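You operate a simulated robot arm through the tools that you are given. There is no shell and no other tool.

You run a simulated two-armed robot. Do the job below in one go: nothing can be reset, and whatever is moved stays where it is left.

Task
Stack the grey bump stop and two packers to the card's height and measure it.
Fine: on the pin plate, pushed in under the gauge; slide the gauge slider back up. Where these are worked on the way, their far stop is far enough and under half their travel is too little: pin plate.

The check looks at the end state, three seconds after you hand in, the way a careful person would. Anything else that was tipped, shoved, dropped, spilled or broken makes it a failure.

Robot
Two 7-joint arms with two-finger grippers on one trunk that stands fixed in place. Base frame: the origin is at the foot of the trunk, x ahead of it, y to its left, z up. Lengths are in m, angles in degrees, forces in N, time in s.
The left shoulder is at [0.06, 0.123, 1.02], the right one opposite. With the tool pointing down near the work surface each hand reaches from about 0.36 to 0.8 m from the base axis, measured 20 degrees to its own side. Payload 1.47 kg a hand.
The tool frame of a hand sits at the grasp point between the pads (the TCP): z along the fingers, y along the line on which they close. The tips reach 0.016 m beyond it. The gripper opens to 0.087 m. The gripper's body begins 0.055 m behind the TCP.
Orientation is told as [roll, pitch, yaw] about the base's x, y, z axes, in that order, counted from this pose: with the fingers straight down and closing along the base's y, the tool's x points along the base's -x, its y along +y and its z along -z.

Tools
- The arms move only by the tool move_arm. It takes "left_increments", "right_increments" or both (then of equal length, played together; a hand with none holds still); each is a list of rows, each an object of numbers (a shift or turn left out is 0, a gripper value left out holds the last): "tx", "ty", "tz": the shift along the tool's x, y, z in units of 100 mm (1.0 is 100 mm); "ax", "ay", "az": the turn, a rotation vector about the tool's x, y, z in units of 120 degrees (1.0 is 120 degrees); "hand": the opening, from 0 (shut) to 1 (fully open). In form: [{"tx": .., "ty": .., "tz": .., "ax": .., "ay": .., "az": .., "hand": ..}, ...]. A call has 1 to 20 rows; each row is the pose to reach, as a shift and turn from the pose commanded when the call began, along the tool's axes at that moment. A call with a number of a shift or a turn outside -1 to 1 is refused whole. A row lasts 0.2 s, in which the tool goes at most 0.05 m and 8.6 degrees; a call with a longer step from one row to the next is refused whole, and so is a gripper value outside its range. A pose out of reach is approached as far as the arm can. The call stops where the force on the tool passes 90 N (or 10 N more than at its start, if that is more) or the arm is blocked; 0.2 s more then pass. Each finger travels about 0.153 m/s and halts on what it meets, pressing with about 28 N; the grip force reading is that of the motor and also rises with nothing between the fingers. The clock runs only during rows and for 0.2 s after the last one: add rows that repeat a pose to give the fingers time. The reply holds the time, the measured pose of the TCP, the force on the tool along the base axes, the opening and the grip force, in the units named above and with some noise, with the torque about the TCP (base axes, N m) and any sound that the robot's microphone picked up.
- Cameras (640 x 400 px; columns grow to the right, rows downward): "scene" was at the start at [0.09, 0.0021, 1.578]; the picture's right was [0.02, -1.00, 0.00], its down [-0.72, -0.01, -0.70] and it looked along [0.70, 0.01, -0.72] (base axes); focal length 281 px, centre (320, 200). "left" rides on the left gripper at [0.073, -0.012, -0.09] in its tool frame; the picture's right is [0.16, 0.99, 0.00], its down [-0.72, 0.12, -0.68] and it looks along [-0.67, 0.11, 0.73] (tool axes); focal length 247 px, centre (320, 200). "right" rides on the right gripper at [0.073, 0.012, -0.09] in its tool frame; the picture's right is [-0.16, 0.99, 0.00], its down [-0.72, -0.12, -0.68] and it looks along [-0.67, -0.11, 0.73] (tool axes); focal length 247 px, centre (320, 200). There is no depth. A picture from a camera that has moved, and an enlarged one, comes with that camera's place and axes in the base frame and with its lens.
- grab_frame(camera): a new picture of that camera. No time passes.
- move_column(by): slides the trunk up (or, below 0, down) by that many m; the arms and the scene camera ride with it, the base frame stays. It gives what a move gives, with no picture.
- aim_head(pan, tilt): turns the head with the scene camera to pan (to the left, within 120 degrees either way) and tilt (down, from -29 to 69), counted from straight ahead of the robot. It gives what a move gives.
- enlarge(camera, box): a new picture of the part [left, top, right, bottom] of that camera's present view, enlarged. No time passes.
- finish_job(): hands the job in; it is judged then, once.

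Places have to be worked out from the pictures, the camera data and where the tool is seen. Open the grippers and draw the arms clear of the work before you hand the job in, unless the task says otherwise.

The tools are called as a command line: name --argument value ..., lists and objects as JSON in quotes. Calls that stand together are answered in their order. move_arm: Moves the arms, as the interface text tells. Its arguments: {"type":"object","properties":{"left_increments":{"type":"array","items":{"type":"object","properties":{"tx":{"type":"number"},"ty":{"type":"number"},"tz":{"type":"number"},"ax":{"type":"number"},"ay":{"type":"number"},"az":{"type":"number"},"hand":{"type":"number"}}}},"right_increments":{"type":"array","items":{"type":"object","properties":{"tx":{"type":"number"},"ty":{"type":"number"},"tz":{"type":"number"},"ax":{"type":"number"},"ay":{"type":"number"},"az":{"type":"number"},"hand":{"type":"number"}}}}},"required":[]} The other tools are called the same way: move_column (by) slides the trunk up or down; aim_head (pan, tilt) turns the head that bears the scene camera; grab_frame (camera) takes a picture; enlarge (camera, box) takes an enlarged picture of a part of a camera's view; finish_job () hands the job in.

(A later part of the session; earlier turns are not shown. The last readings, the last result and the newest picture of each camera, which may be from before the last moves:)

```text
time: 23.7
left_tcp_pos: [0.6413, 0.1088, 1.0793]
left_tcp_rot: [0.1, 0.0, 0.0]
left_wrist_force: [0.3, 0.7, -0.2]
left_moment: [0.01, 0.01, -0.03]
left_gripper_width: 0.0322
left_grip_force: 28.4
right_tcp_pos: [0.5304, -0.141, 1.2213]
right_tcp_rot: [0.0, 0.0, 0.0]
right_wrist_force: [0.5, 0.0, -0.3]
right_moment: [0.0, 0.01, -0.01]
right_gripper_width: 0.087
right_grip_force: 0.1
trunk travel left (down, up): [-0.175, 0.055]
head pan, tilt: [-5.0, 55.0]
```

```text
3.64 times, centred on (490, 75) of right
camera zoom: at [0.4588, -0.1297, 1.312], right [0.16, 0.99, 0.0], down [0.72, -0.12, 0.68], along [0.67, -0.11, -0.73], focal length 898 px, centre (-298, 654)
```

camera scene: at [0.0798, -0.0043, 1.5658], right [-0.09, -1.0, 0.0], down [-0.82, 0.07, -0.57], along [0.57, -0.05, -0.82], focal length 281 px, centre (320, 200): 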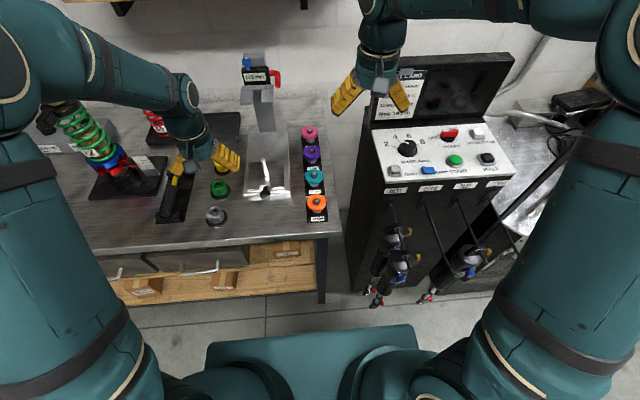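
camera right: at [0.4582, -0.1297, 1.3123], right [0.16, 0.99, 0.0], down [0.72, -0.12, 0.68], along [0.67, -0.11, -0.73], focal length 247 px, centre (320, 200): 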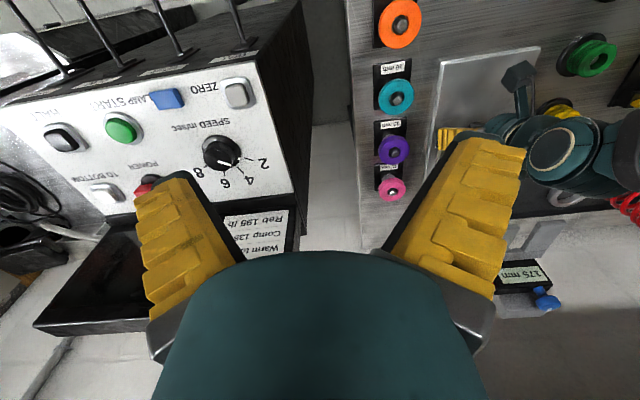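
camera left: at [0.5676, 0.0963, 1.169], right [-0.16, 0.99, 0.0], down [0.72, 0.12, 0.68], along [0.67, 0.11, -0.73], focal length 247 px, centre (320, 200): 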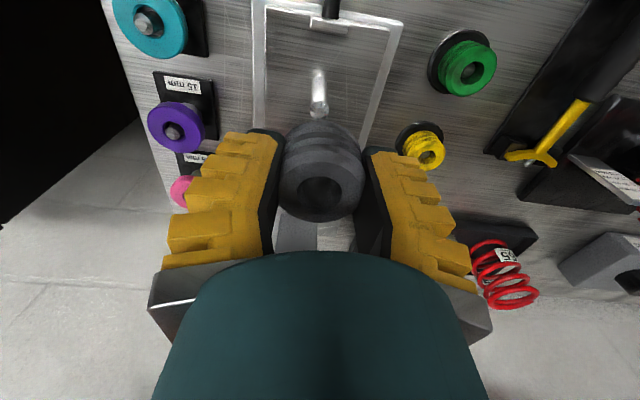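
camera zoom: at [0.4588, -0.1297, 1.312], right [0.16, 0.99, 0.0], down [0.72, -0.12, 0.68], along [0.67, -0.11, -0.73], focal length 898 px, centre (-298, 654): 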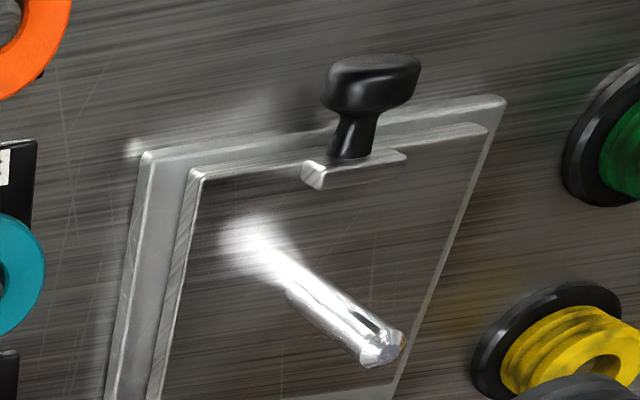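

Sharper views put the pin top at about (0.652, 0.110, 0.970) and its foot at (0.647, 0.108, 0.907). I shift the stop 10 mm further forward and lower to just above the pin tip.

move_arm --left_increments '[{"tx": -0.05, "ty": 0.01, "tz": 0.2}, {"tx": -0.105, "ty": 0.01, "tz": 0.5}, {"tx": -0.105, "ty": 0.01, "tz": 0.75}]'

grab_frame --camera "left"

enlarge --camera "scene" --box '[225, 120, 305, 200]'

enlarge --camera "right" --box '[420, 20, 560, 150]'

```text
time: 24.5
left_tcp_pos: [0.6494, 0.1078, 1.004]
left_tcp_rot: [0.0, 0.1, -0.1]
left_wrist_force: [-0.3, -0.3, -0.8]
left_moment: [-0.04, 0.02, 0.01]
left_gripper_width: 0.0318
left_grip_force: 28.0
right_tcp_pos: [0.5304, -0.1416, 1.2212]
right_tcp_rot: [0.0, -0.1, 0.1]
right_wrist_force: [0.0, -0.4, -0.9]
right_moment: [-0.01, -0.02, 0.03]
right_gripper_width: 0.0867
right_grip_force: 0.0
trunk travel left (down, up): [-0.175, 0.055]
head pan, tilt: [-5.0, 55.0]
```

```text
taken
camera left: at [0.5772, 0.0962, 1.0932], right [-0.16, 0.99, 0.0], down [0.72, 0.12, 0.68], along [0.67, 0.11, -0.73], focal length 247 px, centre (320, 200)
```

left: 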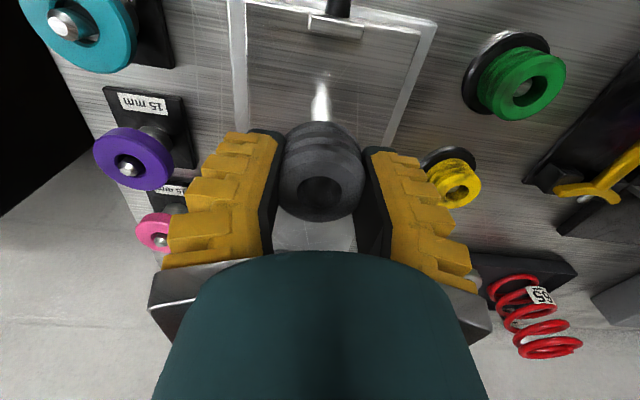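

```text
5.00 times, centred on (265, 160) of scene
camera zoom: at [0.0816, -0.0056, 1.5656], right [-0.09, -1.0, 0.0], down [-0.82, 0.07, -0.57], along [0.57, -0.05, -0.82], focal length 1403 px, centre (595, 400)
```

zoom: 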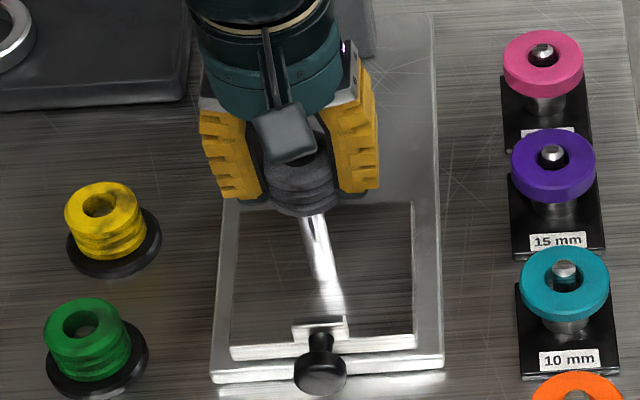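

```text
3.08 times, centred on (490, 85) of right
camera zoom: at [0.4589, -0.1298, 1.3119], right [0.16, 0.99, 0.0], down [0.72, -0.12, 0.68], along [0.67, -0.11, -0.73], focal length 760 px, centre (-203, 554)
```

zoom: 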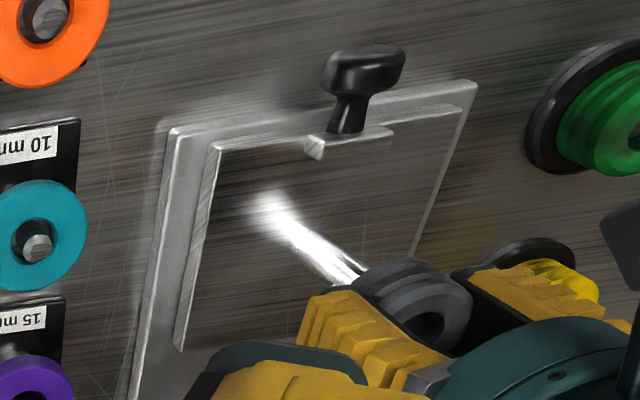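

The pin tip and the stop's axis agree within about 2–3 mm; I nudge the hand by that and lower in small steps while watching the force.

move_arm --left_increments '[{"tx": -0.015, "ty": 0.02, "tz": 0.05}, {"tx": -0.015, "ty": 0.02, "tz": 0.1}, {"tx": -0.015, "ty": 0.02, "tz": 0.15}, {"tx": -0.015, "ty": 0.02, "tz": 0.2}]'

enlarge --camera "scene" --box '[225, 120, 305, 200]'

enlarge --camera "left" --box '[240, 40, 400, 240]'

```text
time: 25.5
left_tcp_pos: [0.652, 0.1112, 0.985]
left_tcp_rot: [0.0, 0.1, 0.1]
left_wrist_force: [-0.2, -2.1, -0.6]
left_moment: [-0.01, -0.02, -0.03]
left_gripper_width: 0.0314
left_grip_force: 28.1
right_tcp_pos: [0.5299, -0.1406, 1.2227]
right_tcp_rot: [0.0, 0.0, 0.0]
right_wrist_force: [-0.2, 0.3, 0.0]
right_moment: [0.01, -0.01, -0.02]
right_gripper_width: 0.087
right_grip_force: 0.1
trunk travel left (down, up): [-0.175, 0.055]
head pan, tilt: [-5.0, 55.0]
```

```text
5.00 times, centred on (265, 160) of scene
camera zoom: at [0.081, -0.0057, 1.5657], right [-0.09, -1.0, 0.0], down [-0.82, 0.07, -0.57], along [0.57, -0.05, -0.82], focal length 1403 px, centre (595, 400)
```

zoom: 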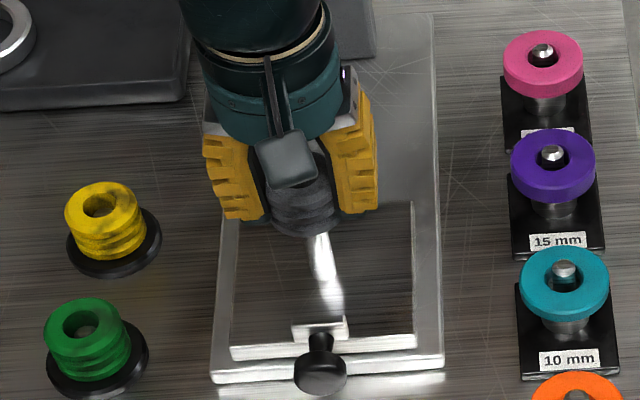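

```text
2.00 times, centred on (320, 140) of left
camera zoom: at [0.5795, 0.0989, 1.0741], right [-0.16, 0.99, 0.0], down [0.72, 0.12, 0.68], along [0.67, 0.11, -0.73], focal length 494 px, centre (320, 320)
```

zoom: 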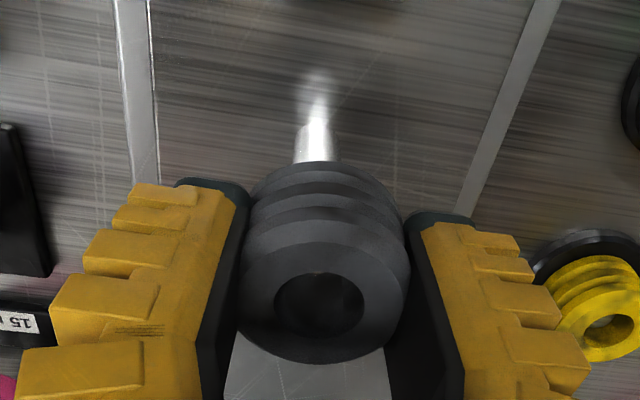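

No contact force with the stop's bottom already below the pin tip, so the pin is entering the hole. I keep lowering in steps.

move_arm --left_increments '[{"tz": 0.05}, {"tz": 0.1}, {"tz": 0.15}, {"tz": 0.2}]'

enlarge --camera "left" --box '[240, 40, 400, 240]'

```text
time: 26.5
left_tcp_pos: [0.6525, 0.1114, 0.9628]
left_tcp_rot: [0.1, 0.1, 0.0]
left_wrist_force: [-1.2, -1.5, 1.0]
left_moment: [-0.01, 0.0, 0.0]
left_gripper_width: 0.0314
left_grip_force: 28.0
right_tcp_pos: [0.5309, -0.1411, 1.2221]
right_tcp_rot: [0.0, 0.0, 0.1]
right_wrist_force: [1.0, 0.5, -0.2]
right_moment: [-0.04, -0.01, 0.0]
right_gripper_width: 0.0869
right_grip_force: 0.1
trunk travel left (down, up): [-0.175, 0.055]
head pan, tilt: [-5.0, 55.0]
```

```text
2.00 times, centred on (320, 140) of left
camera zoom: at [0.5794, 0.0989, 1.0526], right [-0.16, 0.99, 0.0], down [0.72, 0.12, 0.68], along [0.67, 0.11, -0.73], focal length 494 px, centre (320, 320)
```

zoom: 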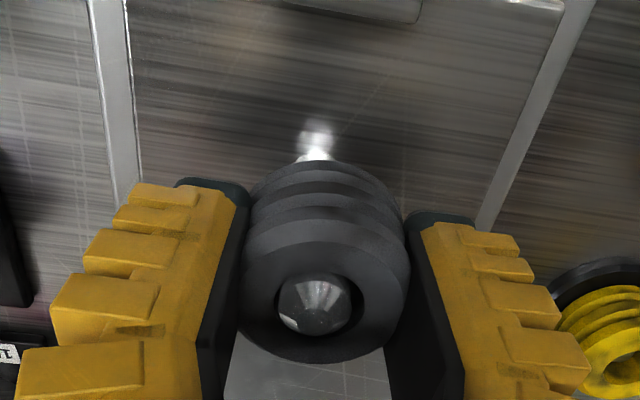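

The pin tip shows inside the stop's hole. I lower further, in small steps near the plate.

move_arm --left_increments '[{"tz": 0.05}, {"tz": 0.1}, {"tz": 0.15}, {"tz": 0.2}, {"tz": 0.24}]'

enlarge --camera "left" --box '[240, 40, 400, 240]'

enlarge --camera "scene" --box '[225, 120, 305, 200]'

```text
time: 27.7
left_tcp_pos: [0.6531, 0.112, 0.9395]
left_tcp_rot: [0.0, 0.0, 0.0]
left_wrist_force: [0.4, -1.5, -0.8]
left_moment: [0.01, -0.01, -0.02]
left_gripper_width: 0.0314
left_grip_force: 28.5
right_tcp_pos: [0.5308, -0.1418, 1.2221]
right_tcp_rot: [-0.1, -0.1, 0.0]
right_wrist_force: [0.2, 0.8, -0.7]
right_moment: [0.01, 0.0, -0.04]
right_gripper_width: 0.0869
right_grip_force: 0.1
trunk travel left (down, up): [-0.175, 0.055]
head pan, tilt: [-5.0, 55.0]
```

```text
2.00 times, centred on (320, 140) of left
camera zoom: at [0.5789, 0.0998, 1.0281], right [-0.16, 0.99, 0.0], down [0.72, 0.12, 0.68], along [0.67, 0.11, -0.73], focal length 494 px, centre (320, 320)
```

zoom: 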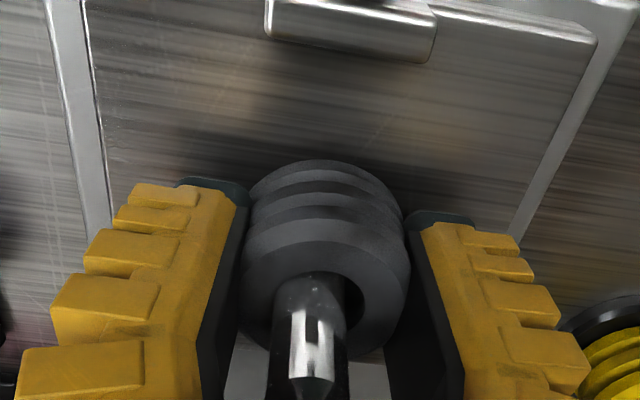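

```text
5.00 times, centred on (265, 160) of scene
camera zoom: at [0.0811, -0.0057, 1.5656], right [-0.09, -1.0, 0.0], down [-0.82, 0.07, -0.57], along [0.57, -0.05, -0.82], focal length 1403 px, centre (595, 400)
```

zoom: 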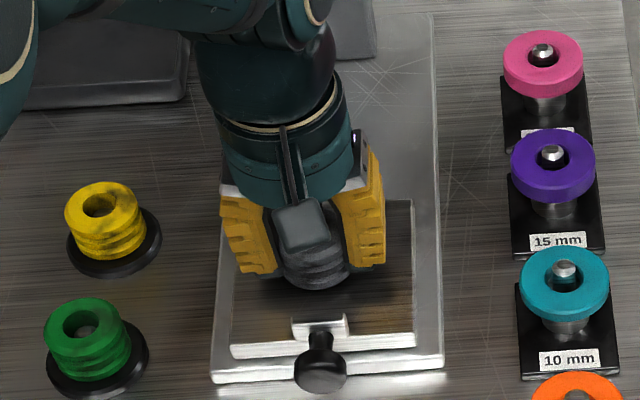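

move_arm --left_increments '[{"ty": -0.01, "tz": 0.03}, {"ty": -0.01, "tz": 0.06}]'

move_arm --left_increments '[{"tz": 0.02}, {"tz": 0.04}]'

enlarge --camera "left" --box '[240, 40, 400, 240]'

```text
time: 28.3
left_tcp_pos: [0.6509, 0.1104, 0.9349]
left_tcp_rot: [-0.1, -0.2, 0.0]
left_wrist_force: [-1.3, 3.0, 8.9]
left_moment: [0.05, -0.15, 0.05]
left_gripper_width: 0.0313
left_grip_force: 27.5
right_tcp_pos: [0.5292, -0.1411, 1.2223]
right_tcp_rot: [0.0, 0.0, 0.0]
right_wrist_force: [0.7, 0.0, -0.1]
right_moment: [-0.01, -0.02, 0.01]
right_gripper_width: 0.0868
right_grip_force: 0.1
trunk travel left (down, up): [-0.175, 0.055]
head pan, tilt: [-5.0, 55.0]
```

```text
time: 28.9
left_tcp_pos: [0.6511, 0.1099, 0.9341]
left_tcp_rot: [-0.1, -0.5, 0.0]
left_wrist_force: [0.0, 4.4, 32.9]
left_moment: [0.06, -0.24, -0.02]
left_gripper_width: 0.0327
left_grip_force: 27.7
right_tcp_pos: [0.5287, -0.1416, 1.2225]
right_tcp_rot: [0.1, -0.1, -0.1]
right_wrist_force: [0.3, -0.2, 0.2]
right_moment: [0.02, -0.01, 0.06]
right_gripper_width: 0.0869
right_grip_force: 0.0
trunk travel left (down, up): [-0.175, 0.055]
head pan, tilt: [-5.0, 55.0]
```

```text
2.00 times, centred on (320, 140) of left
camera zoom: at [0.5781, 0.098, 1.0223], right [-0.16, 0.99, 0.0], down [0.72, 0.12, 0.69], along [0.68, 0.11, -0.73], focal length 494 px, centre (320, 320)
```

zoom: 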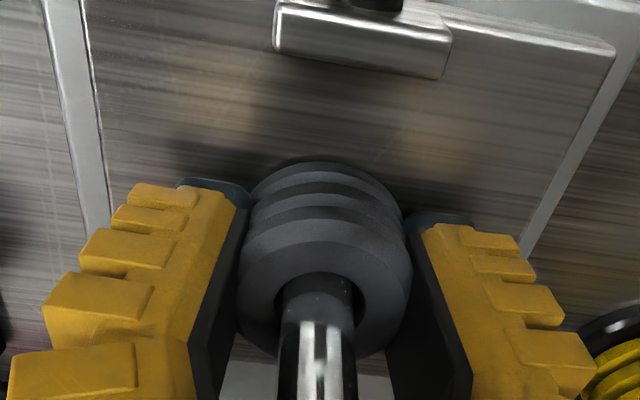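

The stop is seated on the plate (33 N at contact). I ease off, open the fingers and lift away straight up past the pin.

move_arm --left_increments '[{"tz": -0.03}, {"tz": -0.03, "hand": 0.6}, {"tz": -0.03, "hand": 0.85}, {"tz": -0.03, "hand": 0.85}]'

enlarge --camera "left" --box '[220, 40, 420, 260]'

```text
time: 29.9
left_tcp_pos: [0.6509, 0.1093, 0.9315]
left_tcp_rot: [0.0, 0.0, 0.0]
left_wrist_force: [-0.1, 0.2, 0.4]
left_moment: [-0.02, 0.0, -0.01]
left_gripper_width: 0.0768
left_grip_force: 2.2
right_tcp_pos: [0.529, -0.1408, 1.2222]
right_tcp_rot: [0.0, 0.0, 0.0]
right_wrist_force: [-0.3, 0.0, 0.5]
right_moment: [0.03, -0.01, -0.01]
right_gripper_width: 0.087
right_grip_force: 0.0
trunk travel left (down, up): [-0.175, 0.055]
head pan, tilt: [-5.0, 55.0]
```

```text
1.82 times, centred on (320, 150) of left
camera zoom: at [0.5785, 0.0976, 1.0216], right [-0.16, 0.99, 0.0], down [0.72, 0.12, 0.68], along [0.67, 0.11, -0.73], focal length 449 px, centre (320, 291)
```

zoom: 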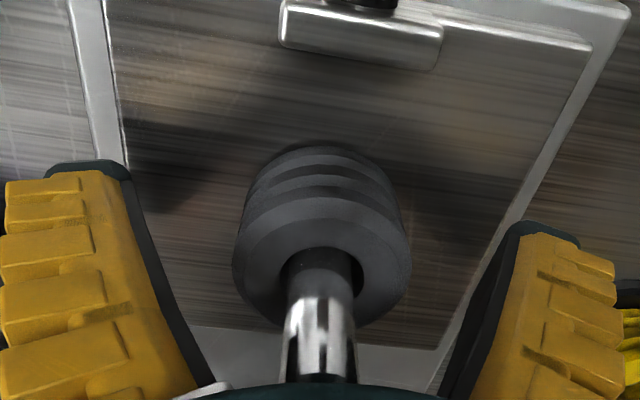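

The stop stands free on the pin. I raise the left hand straight up and park it to the left.

move_arm --left_increments '[{"tz": -0.2}, {"tz": -0.5}, {"tz": -0.8}, {"tz": -1.0, "tx": 0.1}, {"tz": -1.0, "tx": 0.4}]'

grab_frame --camera "left"

move_arm --left_increments '[{"tx": 0.3, "ty": 0.3, "tz": -0.2}, {"tx": 0.6, "ty": 0.6, "tz": -0.5}, {"tx": 0.9, "ty": 0.9, "tz": -0.8}, {"tx": 1.0, "ty": 1.0, "tz": -1.0}]'

grab_frame --camera "scene"

enlarge --camera "scene" --box '[240, 140, 310, 200]'

```text
time: 31.1
left_tcp_pos: [0.6093, 0.1095, 1.0338]
left_tcp_rot: [-0.1, 0.0, 0.0]
left_wrist_force: [0.3, 0.0, -0.3]
left_moment: [0.0, -0.03, 0.03]
left_gripper_width: 0.0768
left_grip_force: 2.2
right_tcp_pos: [0.5298, -0.1405, 1.2217]
right_tcp_rot: [0.0, 0.0, 0.1]
right_wrist_force: [0.2, -0.3, 0.8]
right_moment: [-0.02, 0.03, 0.02]
right_gripper_width: 0.087
right_grip_force: 0.1
trunk travel left (down, up): [-0.175, 0.055]
head pan, tilt: [-5.0, 55.0]
```

```text
taken
camera left: at [0.5362, 0.097, 1.1238], right [-0.16, 0.99, 0.0], down [0.72, 0.12, 0.68], along [0.67, 0.11, -0.73], focal length 247 px, centre (320, 200)
```

left: 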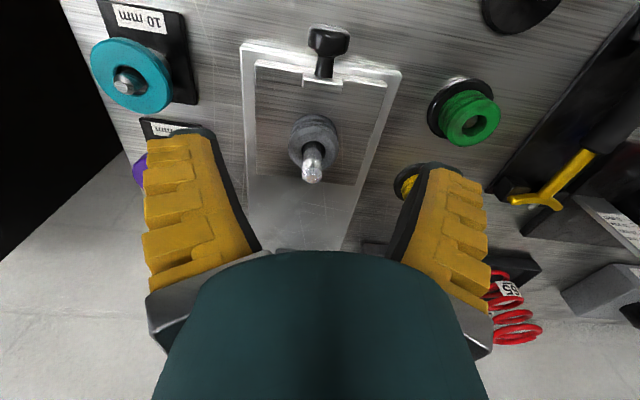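

```text
refused: row 2 steps farther than a row can; nothing moved
```

```text
taken
camera scene: at [0.0802, -0.0056, 1.5657], right [-0.09, -1.0, 0.0], down [-0.82, 0.07, -0.57], along [0.57, -0.05, -0.82], focal length 281 px, centre (320, 200)
```

scene: 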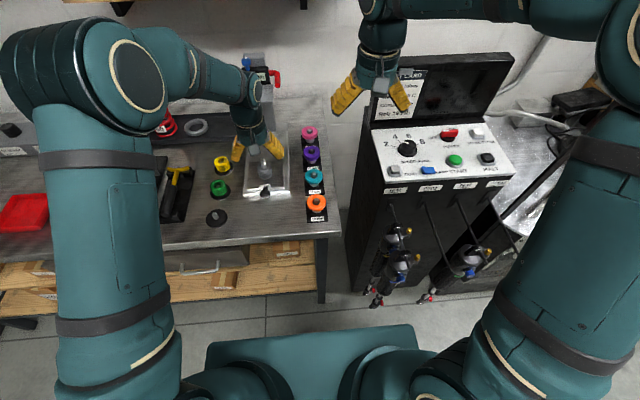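

```text
6.67 times, centred on (275, 170) of scene
camera zoom: at [0.0802, -0.0056, 1.5657], right [-0.09, -1.0, 0.0], down [-0.82, 0.07, -0.57], along [0.57, -0.05, -0.82], focal length 1871 px, centre (620, 400)
```

zoom: 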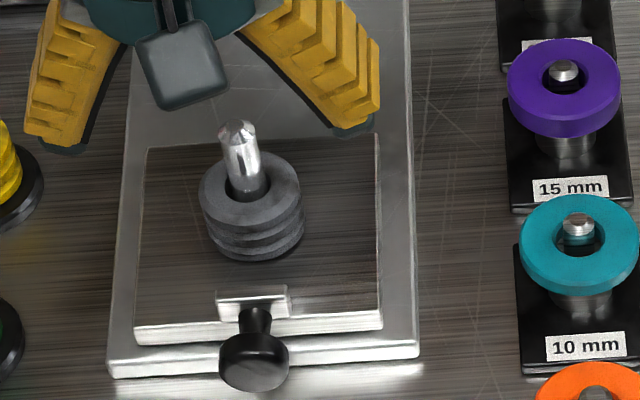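

enlarge --camera "scene" --box '[245, 155, 280, 185]'

enlarge --camera "left" --box '[270, 90, 350, 200]'

enlarge --camera "right" --box '[440, 40, 540, 140]'

```text
13.33 times, centred on (262, 170) of scene
camera zoom: at [0.0802, -0.0056, 1.5657], right [-0.09, -1.0, 0.0], down [-0.82, 0.07, -0.57], along [0.57, -0.05, -0.82], focal length 3742 px, centre (1087, 600)
```

zoom: 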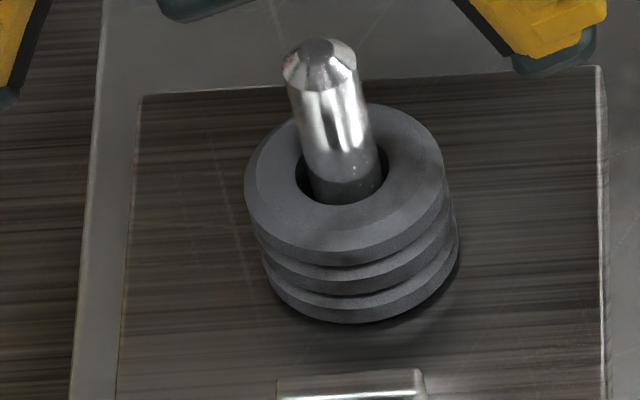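

```text
3.64 times, centred on (310, 145) of left
camera zoom: at [0.5362, 0.097, 1.1238], right [-0.16, 0.99, 0.0], down [0.72, 0.12, 0.68], along [0.67, 0.11, -0.73], focal length 898 px, centre (356, 400)
```

zoom: 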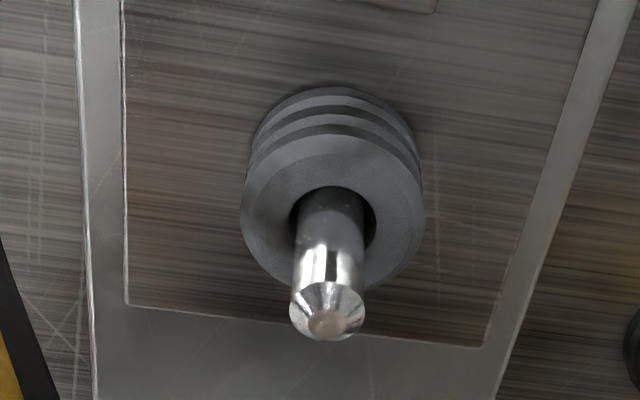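

```text
4.00 times, centred on (490, 90) of right
camera zoom: at [0.4578, -0.1298, 1.3125], right [0.16, 0.99, 0.0], down [0.72, -0.12, 0.68], along [0.67, -0.11, -0.73], focal length 988 px, centre (-360, 640)
```

zoom: 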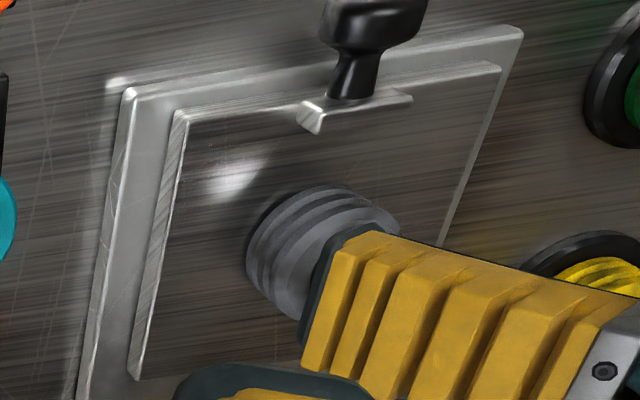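

All views now say the stop is about 30 mm high on the plate, so purple + pink (15 + 15 mm) are right. I park the left hand well to the left before the right hand comes in.

move_arm --left_increments '[{"tx": 0.25, "ty": 0.25, "tz": -0.25}, {"tx": 0.5, "ty": 0.5, "tz": -0.5}, {"tx": 0.75, "ty": 0.75, "tz": -0.75}, {"tx": 1.0, "ty": 1.0, "tz": -1.0}]'

move_arm --left_increments '[{"tx": 0.0, "ty": 0.3, "tz": -0.25}, {"tx": 0.0, "ty": 0.6, "tz": -0.5}, {"tx": 0.0, "ty": 1.0, "tz": -0.7}]' --right_increments '[{"tx": -0.2, "ty": 0.1, "tz": 0.0}, {"tx": -0.5, "ty": 0.3, "tz": 0.0}, {"tx": -0.8, "ty": 0.6, "tz": 0.2}]'

grab_frame --camera "right"

grab_frame --camera "scene"

```text
time: 32.1
left_tcp_pos: [0.5119, 0.2114, 1.1321]
left_tcp_rot: [-0.1, 0.1, -0.1]
left_wrist_force: [0.7, 0.2, 1.2]
left_moment: [0.0, 0.0, -0.02]
left_gripper_width: 0.0771
left_grip_force: 2.0
right_tcp_pos: [0.53, -0.1397, 1.2226]
right_tcp_rot: [-0.1, 0.0, 0.0]
right_wrist_force: [-0.4, -0.1, -0.5]
right_moment: [0.02, -0.01, 0.02]
right_gripper_width: 0.0871
right_grip_force: 0.0
trunk travel left (down, up): [-0.175, 0.055]
head pan, tilt: [-5.0, 55.0]
```

```text
time: 32.9
left_tcp_pos: [0.5119, 0.3125, 1.2011]
left_tcp_rot: [-0.1, 0.0, 0.0]
left_wrist_force: [0.5, 1.0, -0.2]
left_moment: [-0.04, 0.01, -0.01]
left_gripper_width: 0.0768
left_grip_force: 2.7
right_tcp_pos: [0.6111, -0.0793, 1.2027]
right_tcp_rot: [-0.2, 0.1, 0.1]
right_wrist_force: [0.6, 0.3, 0.4]
right_moment: [-0.04, 0.05, -0.03]
right_gripper_width: 0.0868
right_grip_force: 0.0
trunk travel left (down, up): [-0.175, 0.055]
head pan, tilt: [-5.0, 55.0]
```

```text
taken
camera right: at [0.5385, -0.068, 1.2931], right [0.16, 0.99, 0.0], down [0.72, -0.11, 0.68], along [0.67, -0.11, -0.73], focal length 247 px, centre (320, 200)
```

right: 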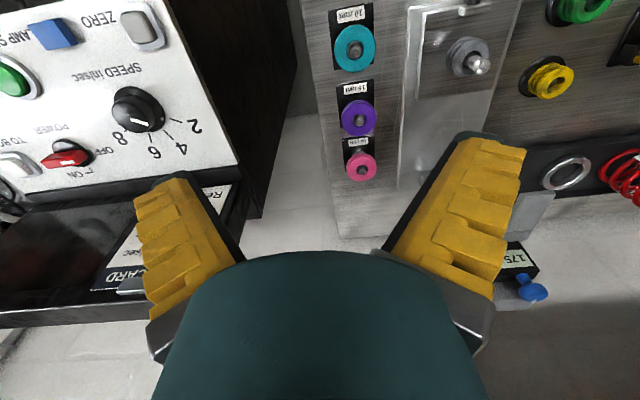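

```text
taken
camera scene: at [0.0818, -0.003, 1.5656], right [-0.09, -1.0, 0.0], down [-0.82, 0.07, -0.57], along [0.57, -0.05, -0.82], focal length 281 px, centre (320, 200)
```

scene: 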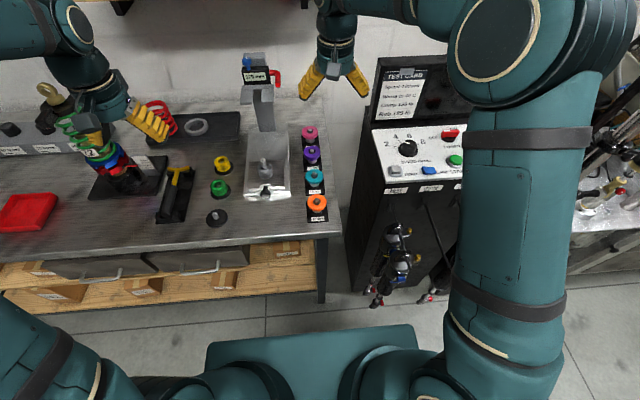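

enlarge --camera "right" --box '[320, 70, 400, 190]'

enlarge --camera "scene" --box '[290, 115, 335, 170]'

```text
3.33 times, centred on (360, 130) of right
camera zoom: at [0.5385, -0.068, 1.2931], right [0.16, 0.99, 0.0], down [0.72, -0.11, 0.68], along [0.67, -0.11, -0.73], focal length 823 px, centre (187, 433)
```

zoom: 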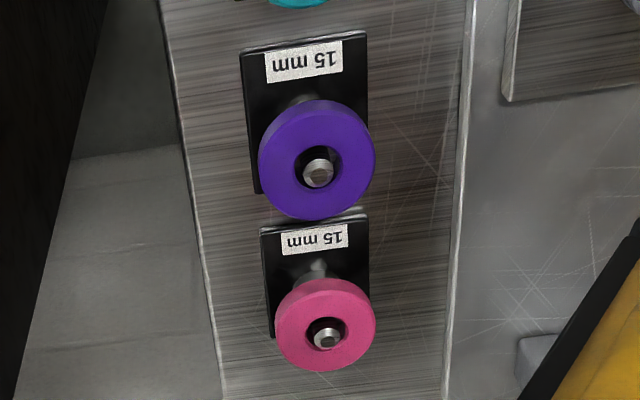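

```text
7.27 times, centred on (312, 142) of scene
camera zoom: at [0.0818, -0.003, 1.5656], right [-0.09, -1.0, 0.0], down [-0.82, 0.07, -0.57], along [0.57, -0.05, -0.82], focal length 2041 px, centre (374, 618)
```

zoom: 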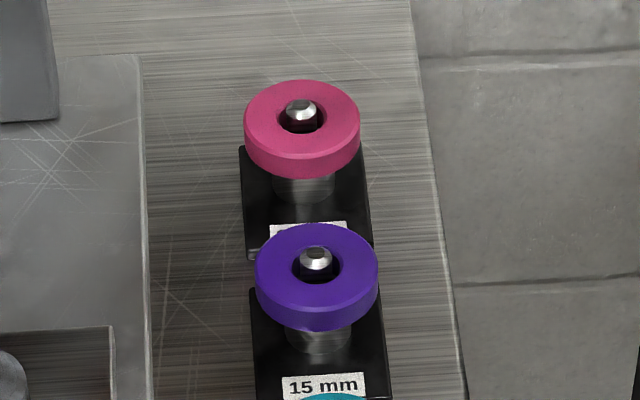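

Purple is at roughly (0.71, -0.034), pink about 0.088 m behind it. I bring the right hand over purple and look again from closer.

move_arm --right_increments '[{"tx": -0.22, "ty": 0.12, "tz": 0.2}, {"tx": -0.45, "ty": 0.24, "tz": 0.45}, {"tx": -0.67, "ty": 0.36, "tz": 0.7}, {"tx": -0.89, "ty": 0.45, "tz": 1.0}]'

grab_frame --camera "right"

grab_frame --camera "scene"

enlarge --camera "right" --box '[250, 20, 400, 220]'

```text
time: 33.9
left_tcp_pos: [0.5119, 0.3097, 1.2003]
left_tcp_rot: [0.1, 0.0, 0.0]
left_wrist_force: [0.2, -0.1, -0.3]
left_moment: [0.01, 0.03, 0.02]
left_gripper_width: 0.077
left_grip_force: 2.1
right_tcp_pos: [0.6984, -0.0396, 1.1023]
right_tcp_rot: [0.0, 0.1, 0.0]
right_wrist_force: [0.0, -0.3, 0.2]
right_moment: [0.0, 0.0, -0.02]
right_gripper_width: 0.0869
right_grip_force: 0.0
trunk travel left (down, up): [-0.175, 0.055]
head pan, tilt: [-5.0, 55.0]
```

```text
taken
camera right: at [0.6262, -0.0275, 1.1922], right [0.16, 0.99, 0.0], down [0.72, -0.12, 0.68], along [0.67, -0.11, -0.73], focal length 247 px, centre (320, 200)
```

right: 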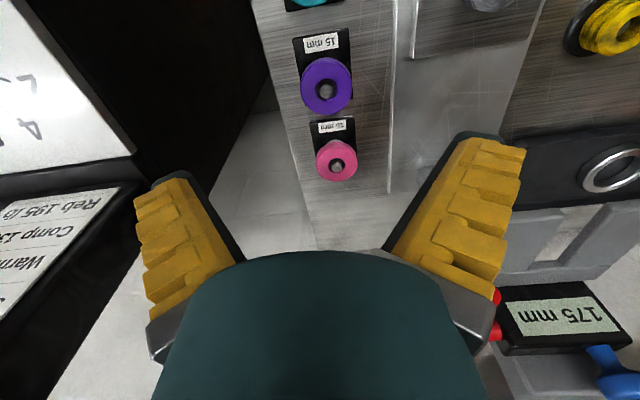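

```text
taken
camera scene: at [0.0821, -0.0059, 1.5655], right [-0.09, -1.0, 0.0], down [-0.82, 0.07, -0.57], along [0.57, -0.05, -0.82], focal length 281 px, centre (320, 200)
```

scene: 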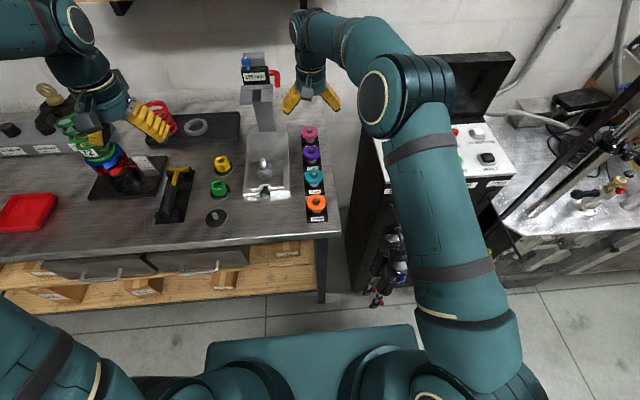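

```text
2.00 times, centred on (325, 120) of right
camera zoom: at [0.6262, -0.0275, 1.1922], right [0.16, 0.99, 0.0], down [0.72, -0.12, 0.68], along [0.67, -0.11, -0.73], focal length 494 px, centre (310, 360)
```

zoom: 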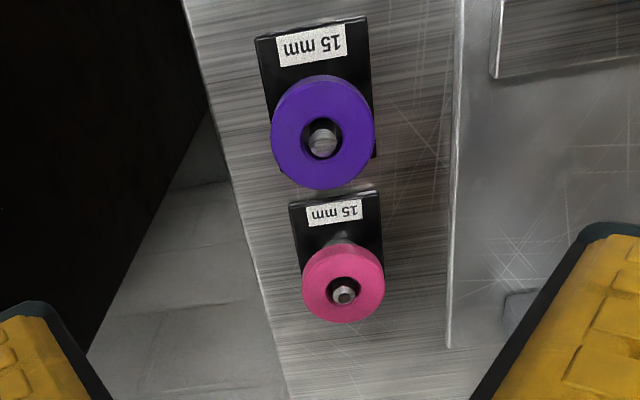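

move_arm --right_increments '[{"tx": -0.06, "ty": 0.02, "tz": 0.3}, {"tx": -0.12, "ty": 0.04, "tz": 0.6}, {"tx": -0.12, "ty": 0.04, "tz": 0.9}, {"tx": -0.12, "ty": 0.04, "tz": 1.0}]'

grab_frame --camera "right"

enlarge --camera "right" --box '[240, 50, 400, 200]'

enlarge --camera "scene" --box '[270, 80, 370, 180]'

```text
time: 34.9
left_tcp_pos: [0.51, 0.3106, 1.202]
left_tcp_rot: [0.0, 0.0, 0.0]
left_wrist_force: [-0.3, 0.3, -0.1]
left_moment: [-0.03, -0.04, -0.02]
left_gripper_width: 0.0767
left_grip_force: 1.8
right_tcp_pos: [0.7108, -0.0346, 1.003]
right_tcp_rot: [0.0, 0.0, 0.0]
right_wrist_force: [-0.4, 0.9, 0.1]
right_moment: [0.06, -0.05, 0.02]
right_gripper_width: 0.087
right_grip_force: 0.1
trunk travel left (down, up): [-0.175, 0.055]
head pan, tilt: [-5.0, 55.0]
```

```text
taken
camera right: at [0.6389, -0.0232, 1.0925], right [0.16, 0.99, 0.0], down [0.72, -0.12, 0.68], along [0.67, -0.11, -0.73], focal length 247 px, centre (320, 200)
```

right: 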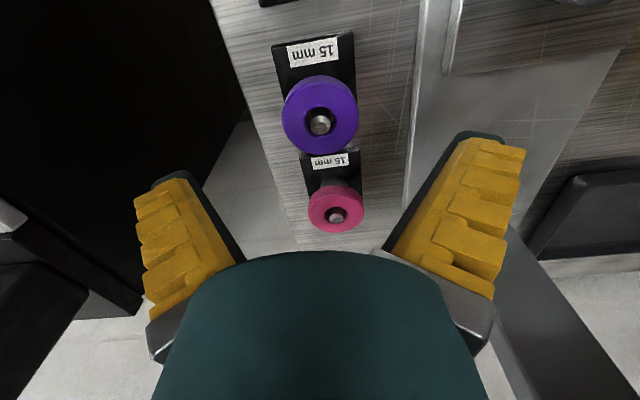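

```text
2.67 times, centred on (320, 125) of right
camera zoom: at [0.6389, -0.0232, 1.0925], right [0.16, 0.99, 0.0], down [0.72, -0.12, 0.68], along [0.67, -0.11, -0.73], focal length 659 px, centre (320, 400)
```

zoom: 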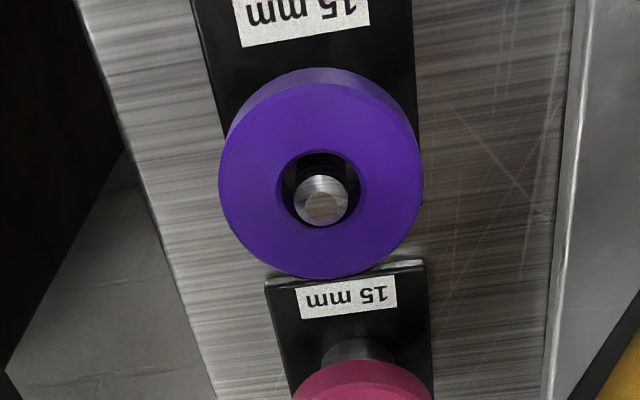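

```text
4.00 times, centred on (320, 130) of scene
camera zoom: at [0.0806, -0.0056, 1.5657], right [-0.09, -1.0, 0.0], down [-0.82, 0.07, -0.57], along [0.57, -0.05, -0.82], focal length 1122 px, centre (320, 480)
```

zoom: 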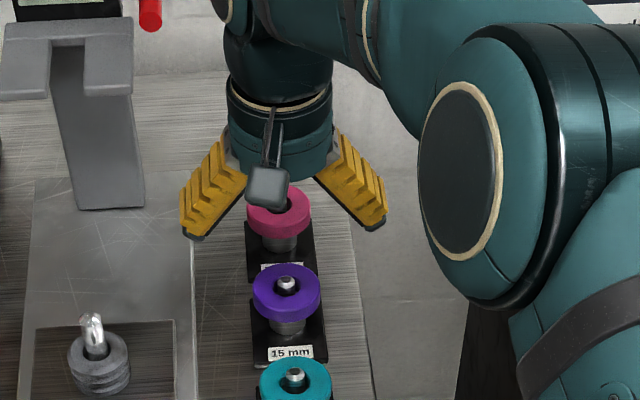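

Purple's top is at about (0.712, -0.035, 0.931), straight below the hand. I descend to TCP z≈0.926 with open fingers and close on the disc.

move_arm --right_increments '[{"tx": -0.01, "tz": 0.3}, {"tx": -0.01, "tz": 0.55}, {"tx": -0.01, "tz": 0.7}, {"tx": -0.01, "tz": 0.765}]'

grab_frame --camera "right"

enlarge --camera "scene" --box '[270, 100, 350, 180]'

```text
time: 35.9
left_tcp_pos: [0.5108, 0.3109, 1.2006]
left_tcp_rot: [0.0, -0.1, 0.0]
left_wrist_force: [-0.5, -0.7, -0.2]
left_moment: [0.02, 0.01, -0.02]
left_gripper_width: 0.0766
left_grip_force: 1.4
right_tcp_pos: [0.712, -0.0328, 0.9253]
right_tcp_rot: [0.0, -0.1, 0.0]
right_wrist_force: [0.9, -0.5, -0.6]
right_moment: [0.04, -0.01, 0.03]
right_gripper_width: 0.0868
right_grip_force: 0.1
trunk travel left (down, up): [-0.175, 0.055]
head pan, tilt: [-5.0, 55.0]
```

```text
taken
camera right: at [0.6393, -0.0226, 1.0163], right [0.16, 0.99, 0.0], down [0.72, -0.12, 0.68], along [0.67, -0.11, -0.73], focal length 247 px, centre (320, 200)
```

right: 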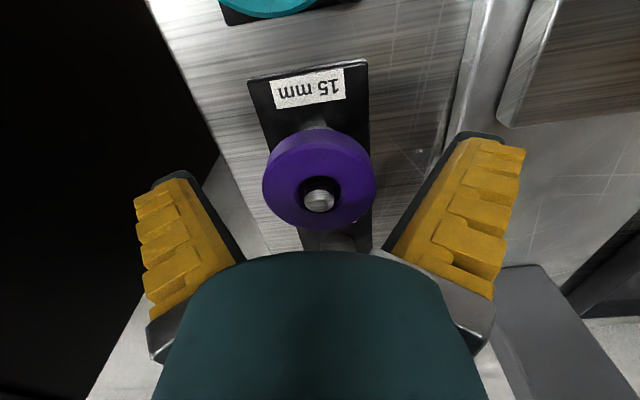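

```text
5.00 times, centred on (310, 140) of scene
camera zoom: at [0.081, -0.0056, 1.5657], right [-0.09, -1.0, 0.0], down [-0.82, 0.07, -0.57], along [0.57, -0.05, -0.82], focal length 1403 px, centre (370, 500)
```

zoom: 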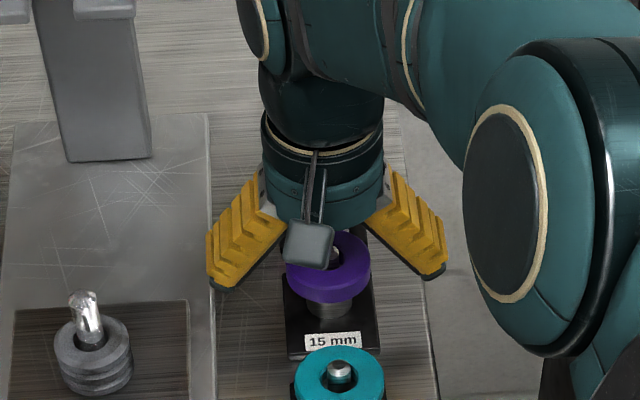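

The disc's top is about 3 mm above TCP. I go 3 mm lower and close.

move_arm --right_increments '[{"ty": -0.01, "tz": 0.03}, {"ty": -0.01, "tz": 0.03, "hand": 0.6}, {"ty": -0.01, "tz": 0.03, "hand": 0.35}, {"ty": -0.01, "tz": 0.03, "hand": 0.35}, {"ty": -0.01, "tz": 0.03, "hand": 0.35}]'

enlarge --camera "right" --box '[220, 90, 420, 270]'

```text
time: 37.1
left_tcp_pos: [0.5113, 0.3101, 1.2011]
left_tcp_rot: [0.0, 0.0, 0.0]
left_wrist_force: [0.8, -0.3, -0.1]
left_moment: [-0.01, 0.01, 0.02]
left_gripper_width: 0.0769
left_grip_force: 1.6
right_tcp_pos: [0.7123, -0.0351, 0.9225]
right_tcp_rot: [-0.1, 0.0, 0.0]
right_wrist_force: [0.7, 0.5, 0.5]
right_moment: [-0.02, -0.02, 0.01]
right_gripper_width: 0.047
right_grip_force: 28.1
trunk travel left (down, up): [-0.175, 0.055]
head pan, tilt: [-5.0, 55.0]
```

```text
2.22 times, centred on (320, 180) of right
camera zoom: at [0.6395, -0.0241, 1.0131], right [0.16, 0.99, 0.0], down [0.72, -0.12, 0.68], along [0.67, -0.11, -0.73], focal length 549 px, centre (320, 244)
```

zoom: 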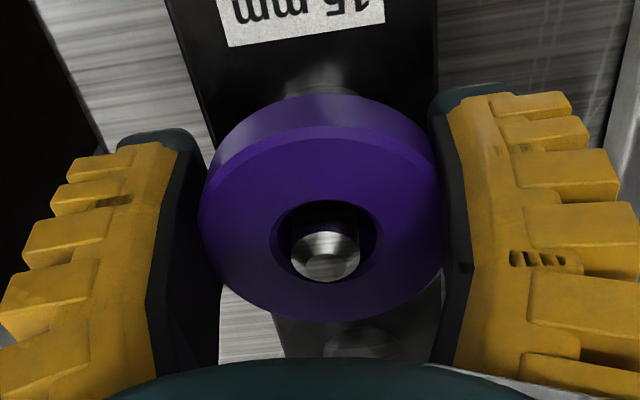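

Gripped firmly (28 N). I lift straight up off its peg.

move_arm --right_increments '[{"tz": -0.1}, {"tz": -0.25}, {"tz": -0.5}, {"tz": -0.8}, {"tz": -1.0}]'

grab_frame --camera "right"

enlarge --camera "scene" --box '[240, 80, 360, 200]'

```text
time: 38.3
left_tcp_pos: [0.5115, 0.3096, 1.2012]
left_tcp_rot: [-0.1, 0.0, 0.0]
left_wrist_force: [-0.6, -0.3, -0.3]
left_moment: [0.04, 0.01, -0.02]
left_gripper_width: 0.0767
left_grip_force: 1.8
right_tcp_pos: [0.7106, -0.0346, 1.0237]
right_tcp_rot: [0.0, 0.0, -0.1]
right_wrist_force: [-1.2, 0.4, -0.5]
right_moment: [-0.03, -0.02, -0.02]
right_gripper_width: 0.0469
right_grip_force: 28.0
trunk travel left (down, up): [-0.175, 0.055]
head pan, tilt: [-5.0, 55.0]
```

```text
taken
camera right: at [0.6388, -0.0235, 1.1135], right [0.16, 0.99, 0.0], down [0.72, -0.12, 0.68], along [0.67, -0.11, -0.73], focal length 247 px, centre (320, 200)
```

right: 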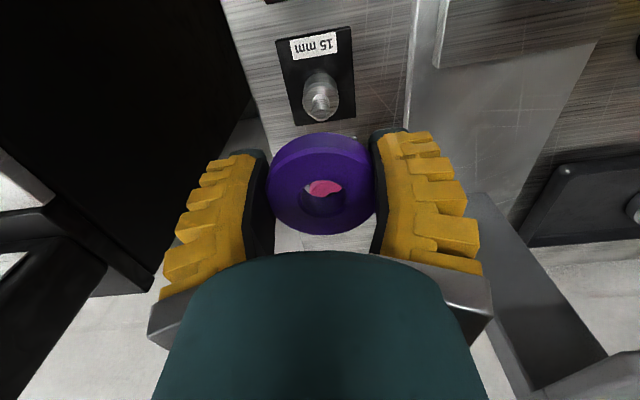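

```text
3.33 times, centred on (300, 140) of scene
camera zoom: at [0.081, -0.0055, 1.5657], right [-0.09, -1.0, 0.0], down [-0.82, 0.07, -0.57], along [0.57, -0.05, -0.82], focal length 935 px, centre (387, 400)
```

zoom: 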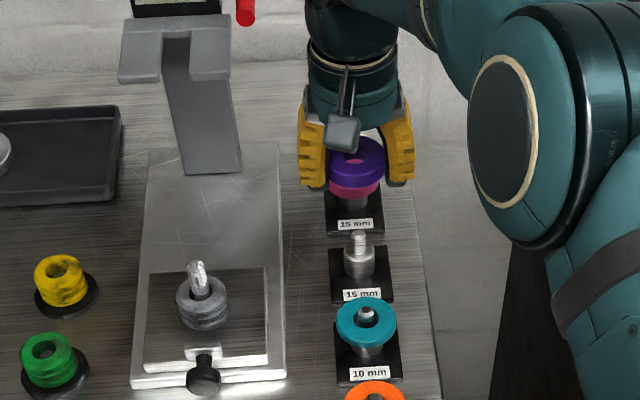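

Purple is off its peg. I carry it back (-x) first, then across to above the pin, keeping clear of the gauge fork.

move_arm --right_increments '[{"tx": 0.3, "tz": -0.1}, {"tx": 0.59, "ty": 0.2, "tz": -0.2}, {"tx": 0.59, "ty": 0.6, "tz": -0.3}, {"tx": 0.59, "ty": 1.0, "tz": -0.4}]'

move_arm --right_increments '[{"ty": 0.22}, {"ty": 0.44}]'

grab_frame --camera "right"

grab_frame --camera "scene"

enlarge --camera "right" --box '[240, 20, 400, 240]'

```text
time: 39.3
left_tcp_pos: [0.5118, 0.3116, 1.2009]
left_tcp_rot: [0.0, -0.1, 0.0]
left_wrist_force: [-0.1, 0.2, -0.7]
left_moment: [-0.06, -0.03, -0.01]
left_gripper_width: 0.077
left_grip_force: 1.6
right_tcp_pos: [0.6527, 0.0643, 1.064]
right_tcp_rot: [0.0, 0.0, 0.1]
right_wrist_force: [1.0, -0.1, -0.1]
right_moment: [-0.01, -0.01, 0.01]
right_gripper_width: 0.0468
right_grip_force: 28.2
trunk travel left (down, up): [-0.175, 0.055]
head pan, tilt: [-5.0, 55.0]
```

```text
time: 39.9
left_tcp_pos: [0.5106, 0.3106, 1.2026]
left_tcp_rot: [0.0, 0.0, 0.0]
left_wrist_force: [-0.7, 0.2, 0.4]
left_moment: [0.0, 0.02, -0.02]
left_gripper_width: 0.0767
left_grip_force: 1.9
right_tcp_pos: [0.6531, 0.1084, 1.064]
right_tcp_rot: [0.0, 0.0, -0.1]
right_wrist_force: [-0.3, -0.6, -0.1]
right_moment: [-0.01, 0.02, 0.01]
right_gripper_width: 0.0463
right_grip_force: 28.0
trunk travel left (down, up): [-0.175, 0.055]
head pan, tilt: [-5.0, 55.0]
```

```text
taken
camera right: at [0.5809, 0.1193, 1.154], right [0.16, 0.99, 0.0], down [0.72, -0.12, 0.68], along [0.67, -0.11, -0.73], focal length 247 px, centre (320, 200)
```

right: 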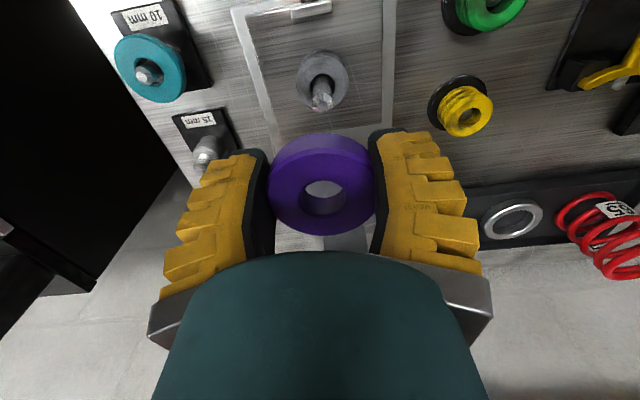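

```text
taken
camera scene: at [0.0815, -0.0058, 1.5656], right [-0.09, -1.0, 0.0], down [-0.82, 0.07, -0.57], along [0.57, -0.05, -0.82], focal length 281 px, centre (320, 200)
```

scene: 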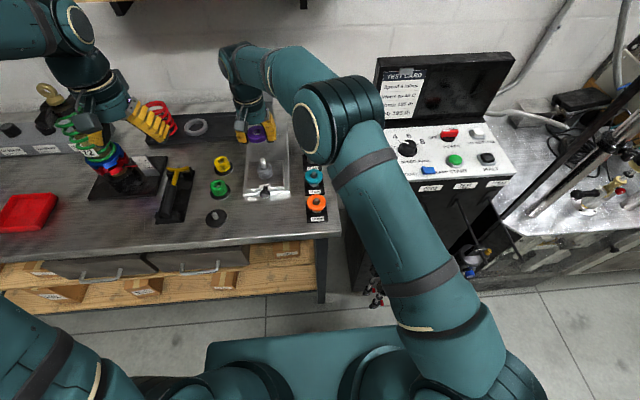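

```text
1.82 times, centred on (320, 130) of right
camera zoom: at [0.5809, 0.1193, 1.154], right [0.16, 0.99, 0.0], down [0.72, -0.12, 0.68], along [0.67, -0.11, -0.73], focal length 449 px, centre (320, 327)
```

zoom: 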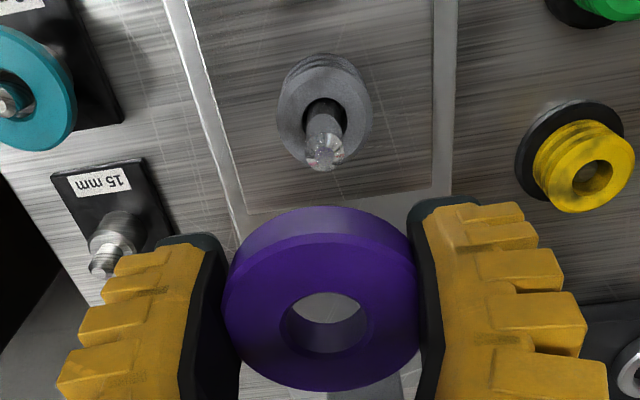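

Pin top and disc hole are within about 2 mm of each other. I nudge +2 mm in y and lower to just above the pin tip.

move_arm --right_increments '[{"tx": 0.01, "ty": 0.02, "tz": 0.3}, {"tx": 0.01, "ty": 0.02, "tz": 0.6}, {"tx": 0.01, "ty": 0.02, "tz": 0.72}]'

enlarge --camera "right" --box '[240, 60, 400, 260]'

enlarge --camera "scene" --box '[225, 120, 305, 200]'

```text
time: 40.7
left_tcp_pos: [0.5118, 0.3104, 1.201]
left_tcp_rot: [0.1, -0.1, 0.1]
left_wrist_force: [-0.6, -0.3, -0.2]
left_moment: [-0.01, -0.02, 0.0]
left_gripper_width: 0.0769
left_grip_force: 2.2
right_tcp_pos: [0.6516, 0.1086, 0.9908]
right_tcp_rot: [-0.1, 0.1, 0.0]
right_wrist_force: [0.5, -0.8, -0.3]
right_moment: [-0.01, -0.03, -0.03]
right_gripper_width: 0.0464
right_grip_force: 28.3
trunk travel left (down, up): [-0.175, 0.055]
head pan, tilt: [-5.0, 55.0]
```

```text
2.00 times, centred on (320, 160) of right
camera zoom: at [0.5793, 0.1206, 1.0817], right [0.16, 0.99, 0.0], down [0.72, -0.12, 0.68], along [0.67, -0.11, -0.73], focal length 494 px, centre (320, 280)
```

zoom: 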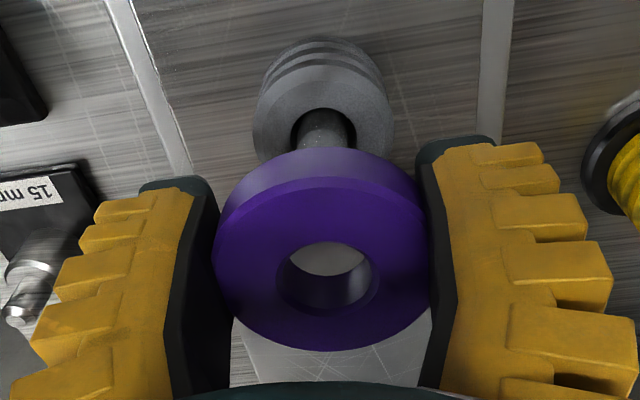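

```text
5.00 times, centred on (265, 160) of scene
camera zoom: at [0.0814, -0.0055, 1.5656], right [-0.09, -1.0, 0.0], down [-0.82, 0.07, -0.57], along [0.57, -0.05, -0.82], focal length 1403 px, centre (595, 400)
```

zoom: 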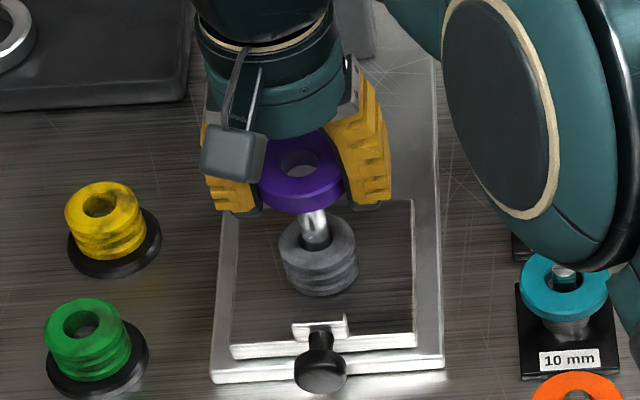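

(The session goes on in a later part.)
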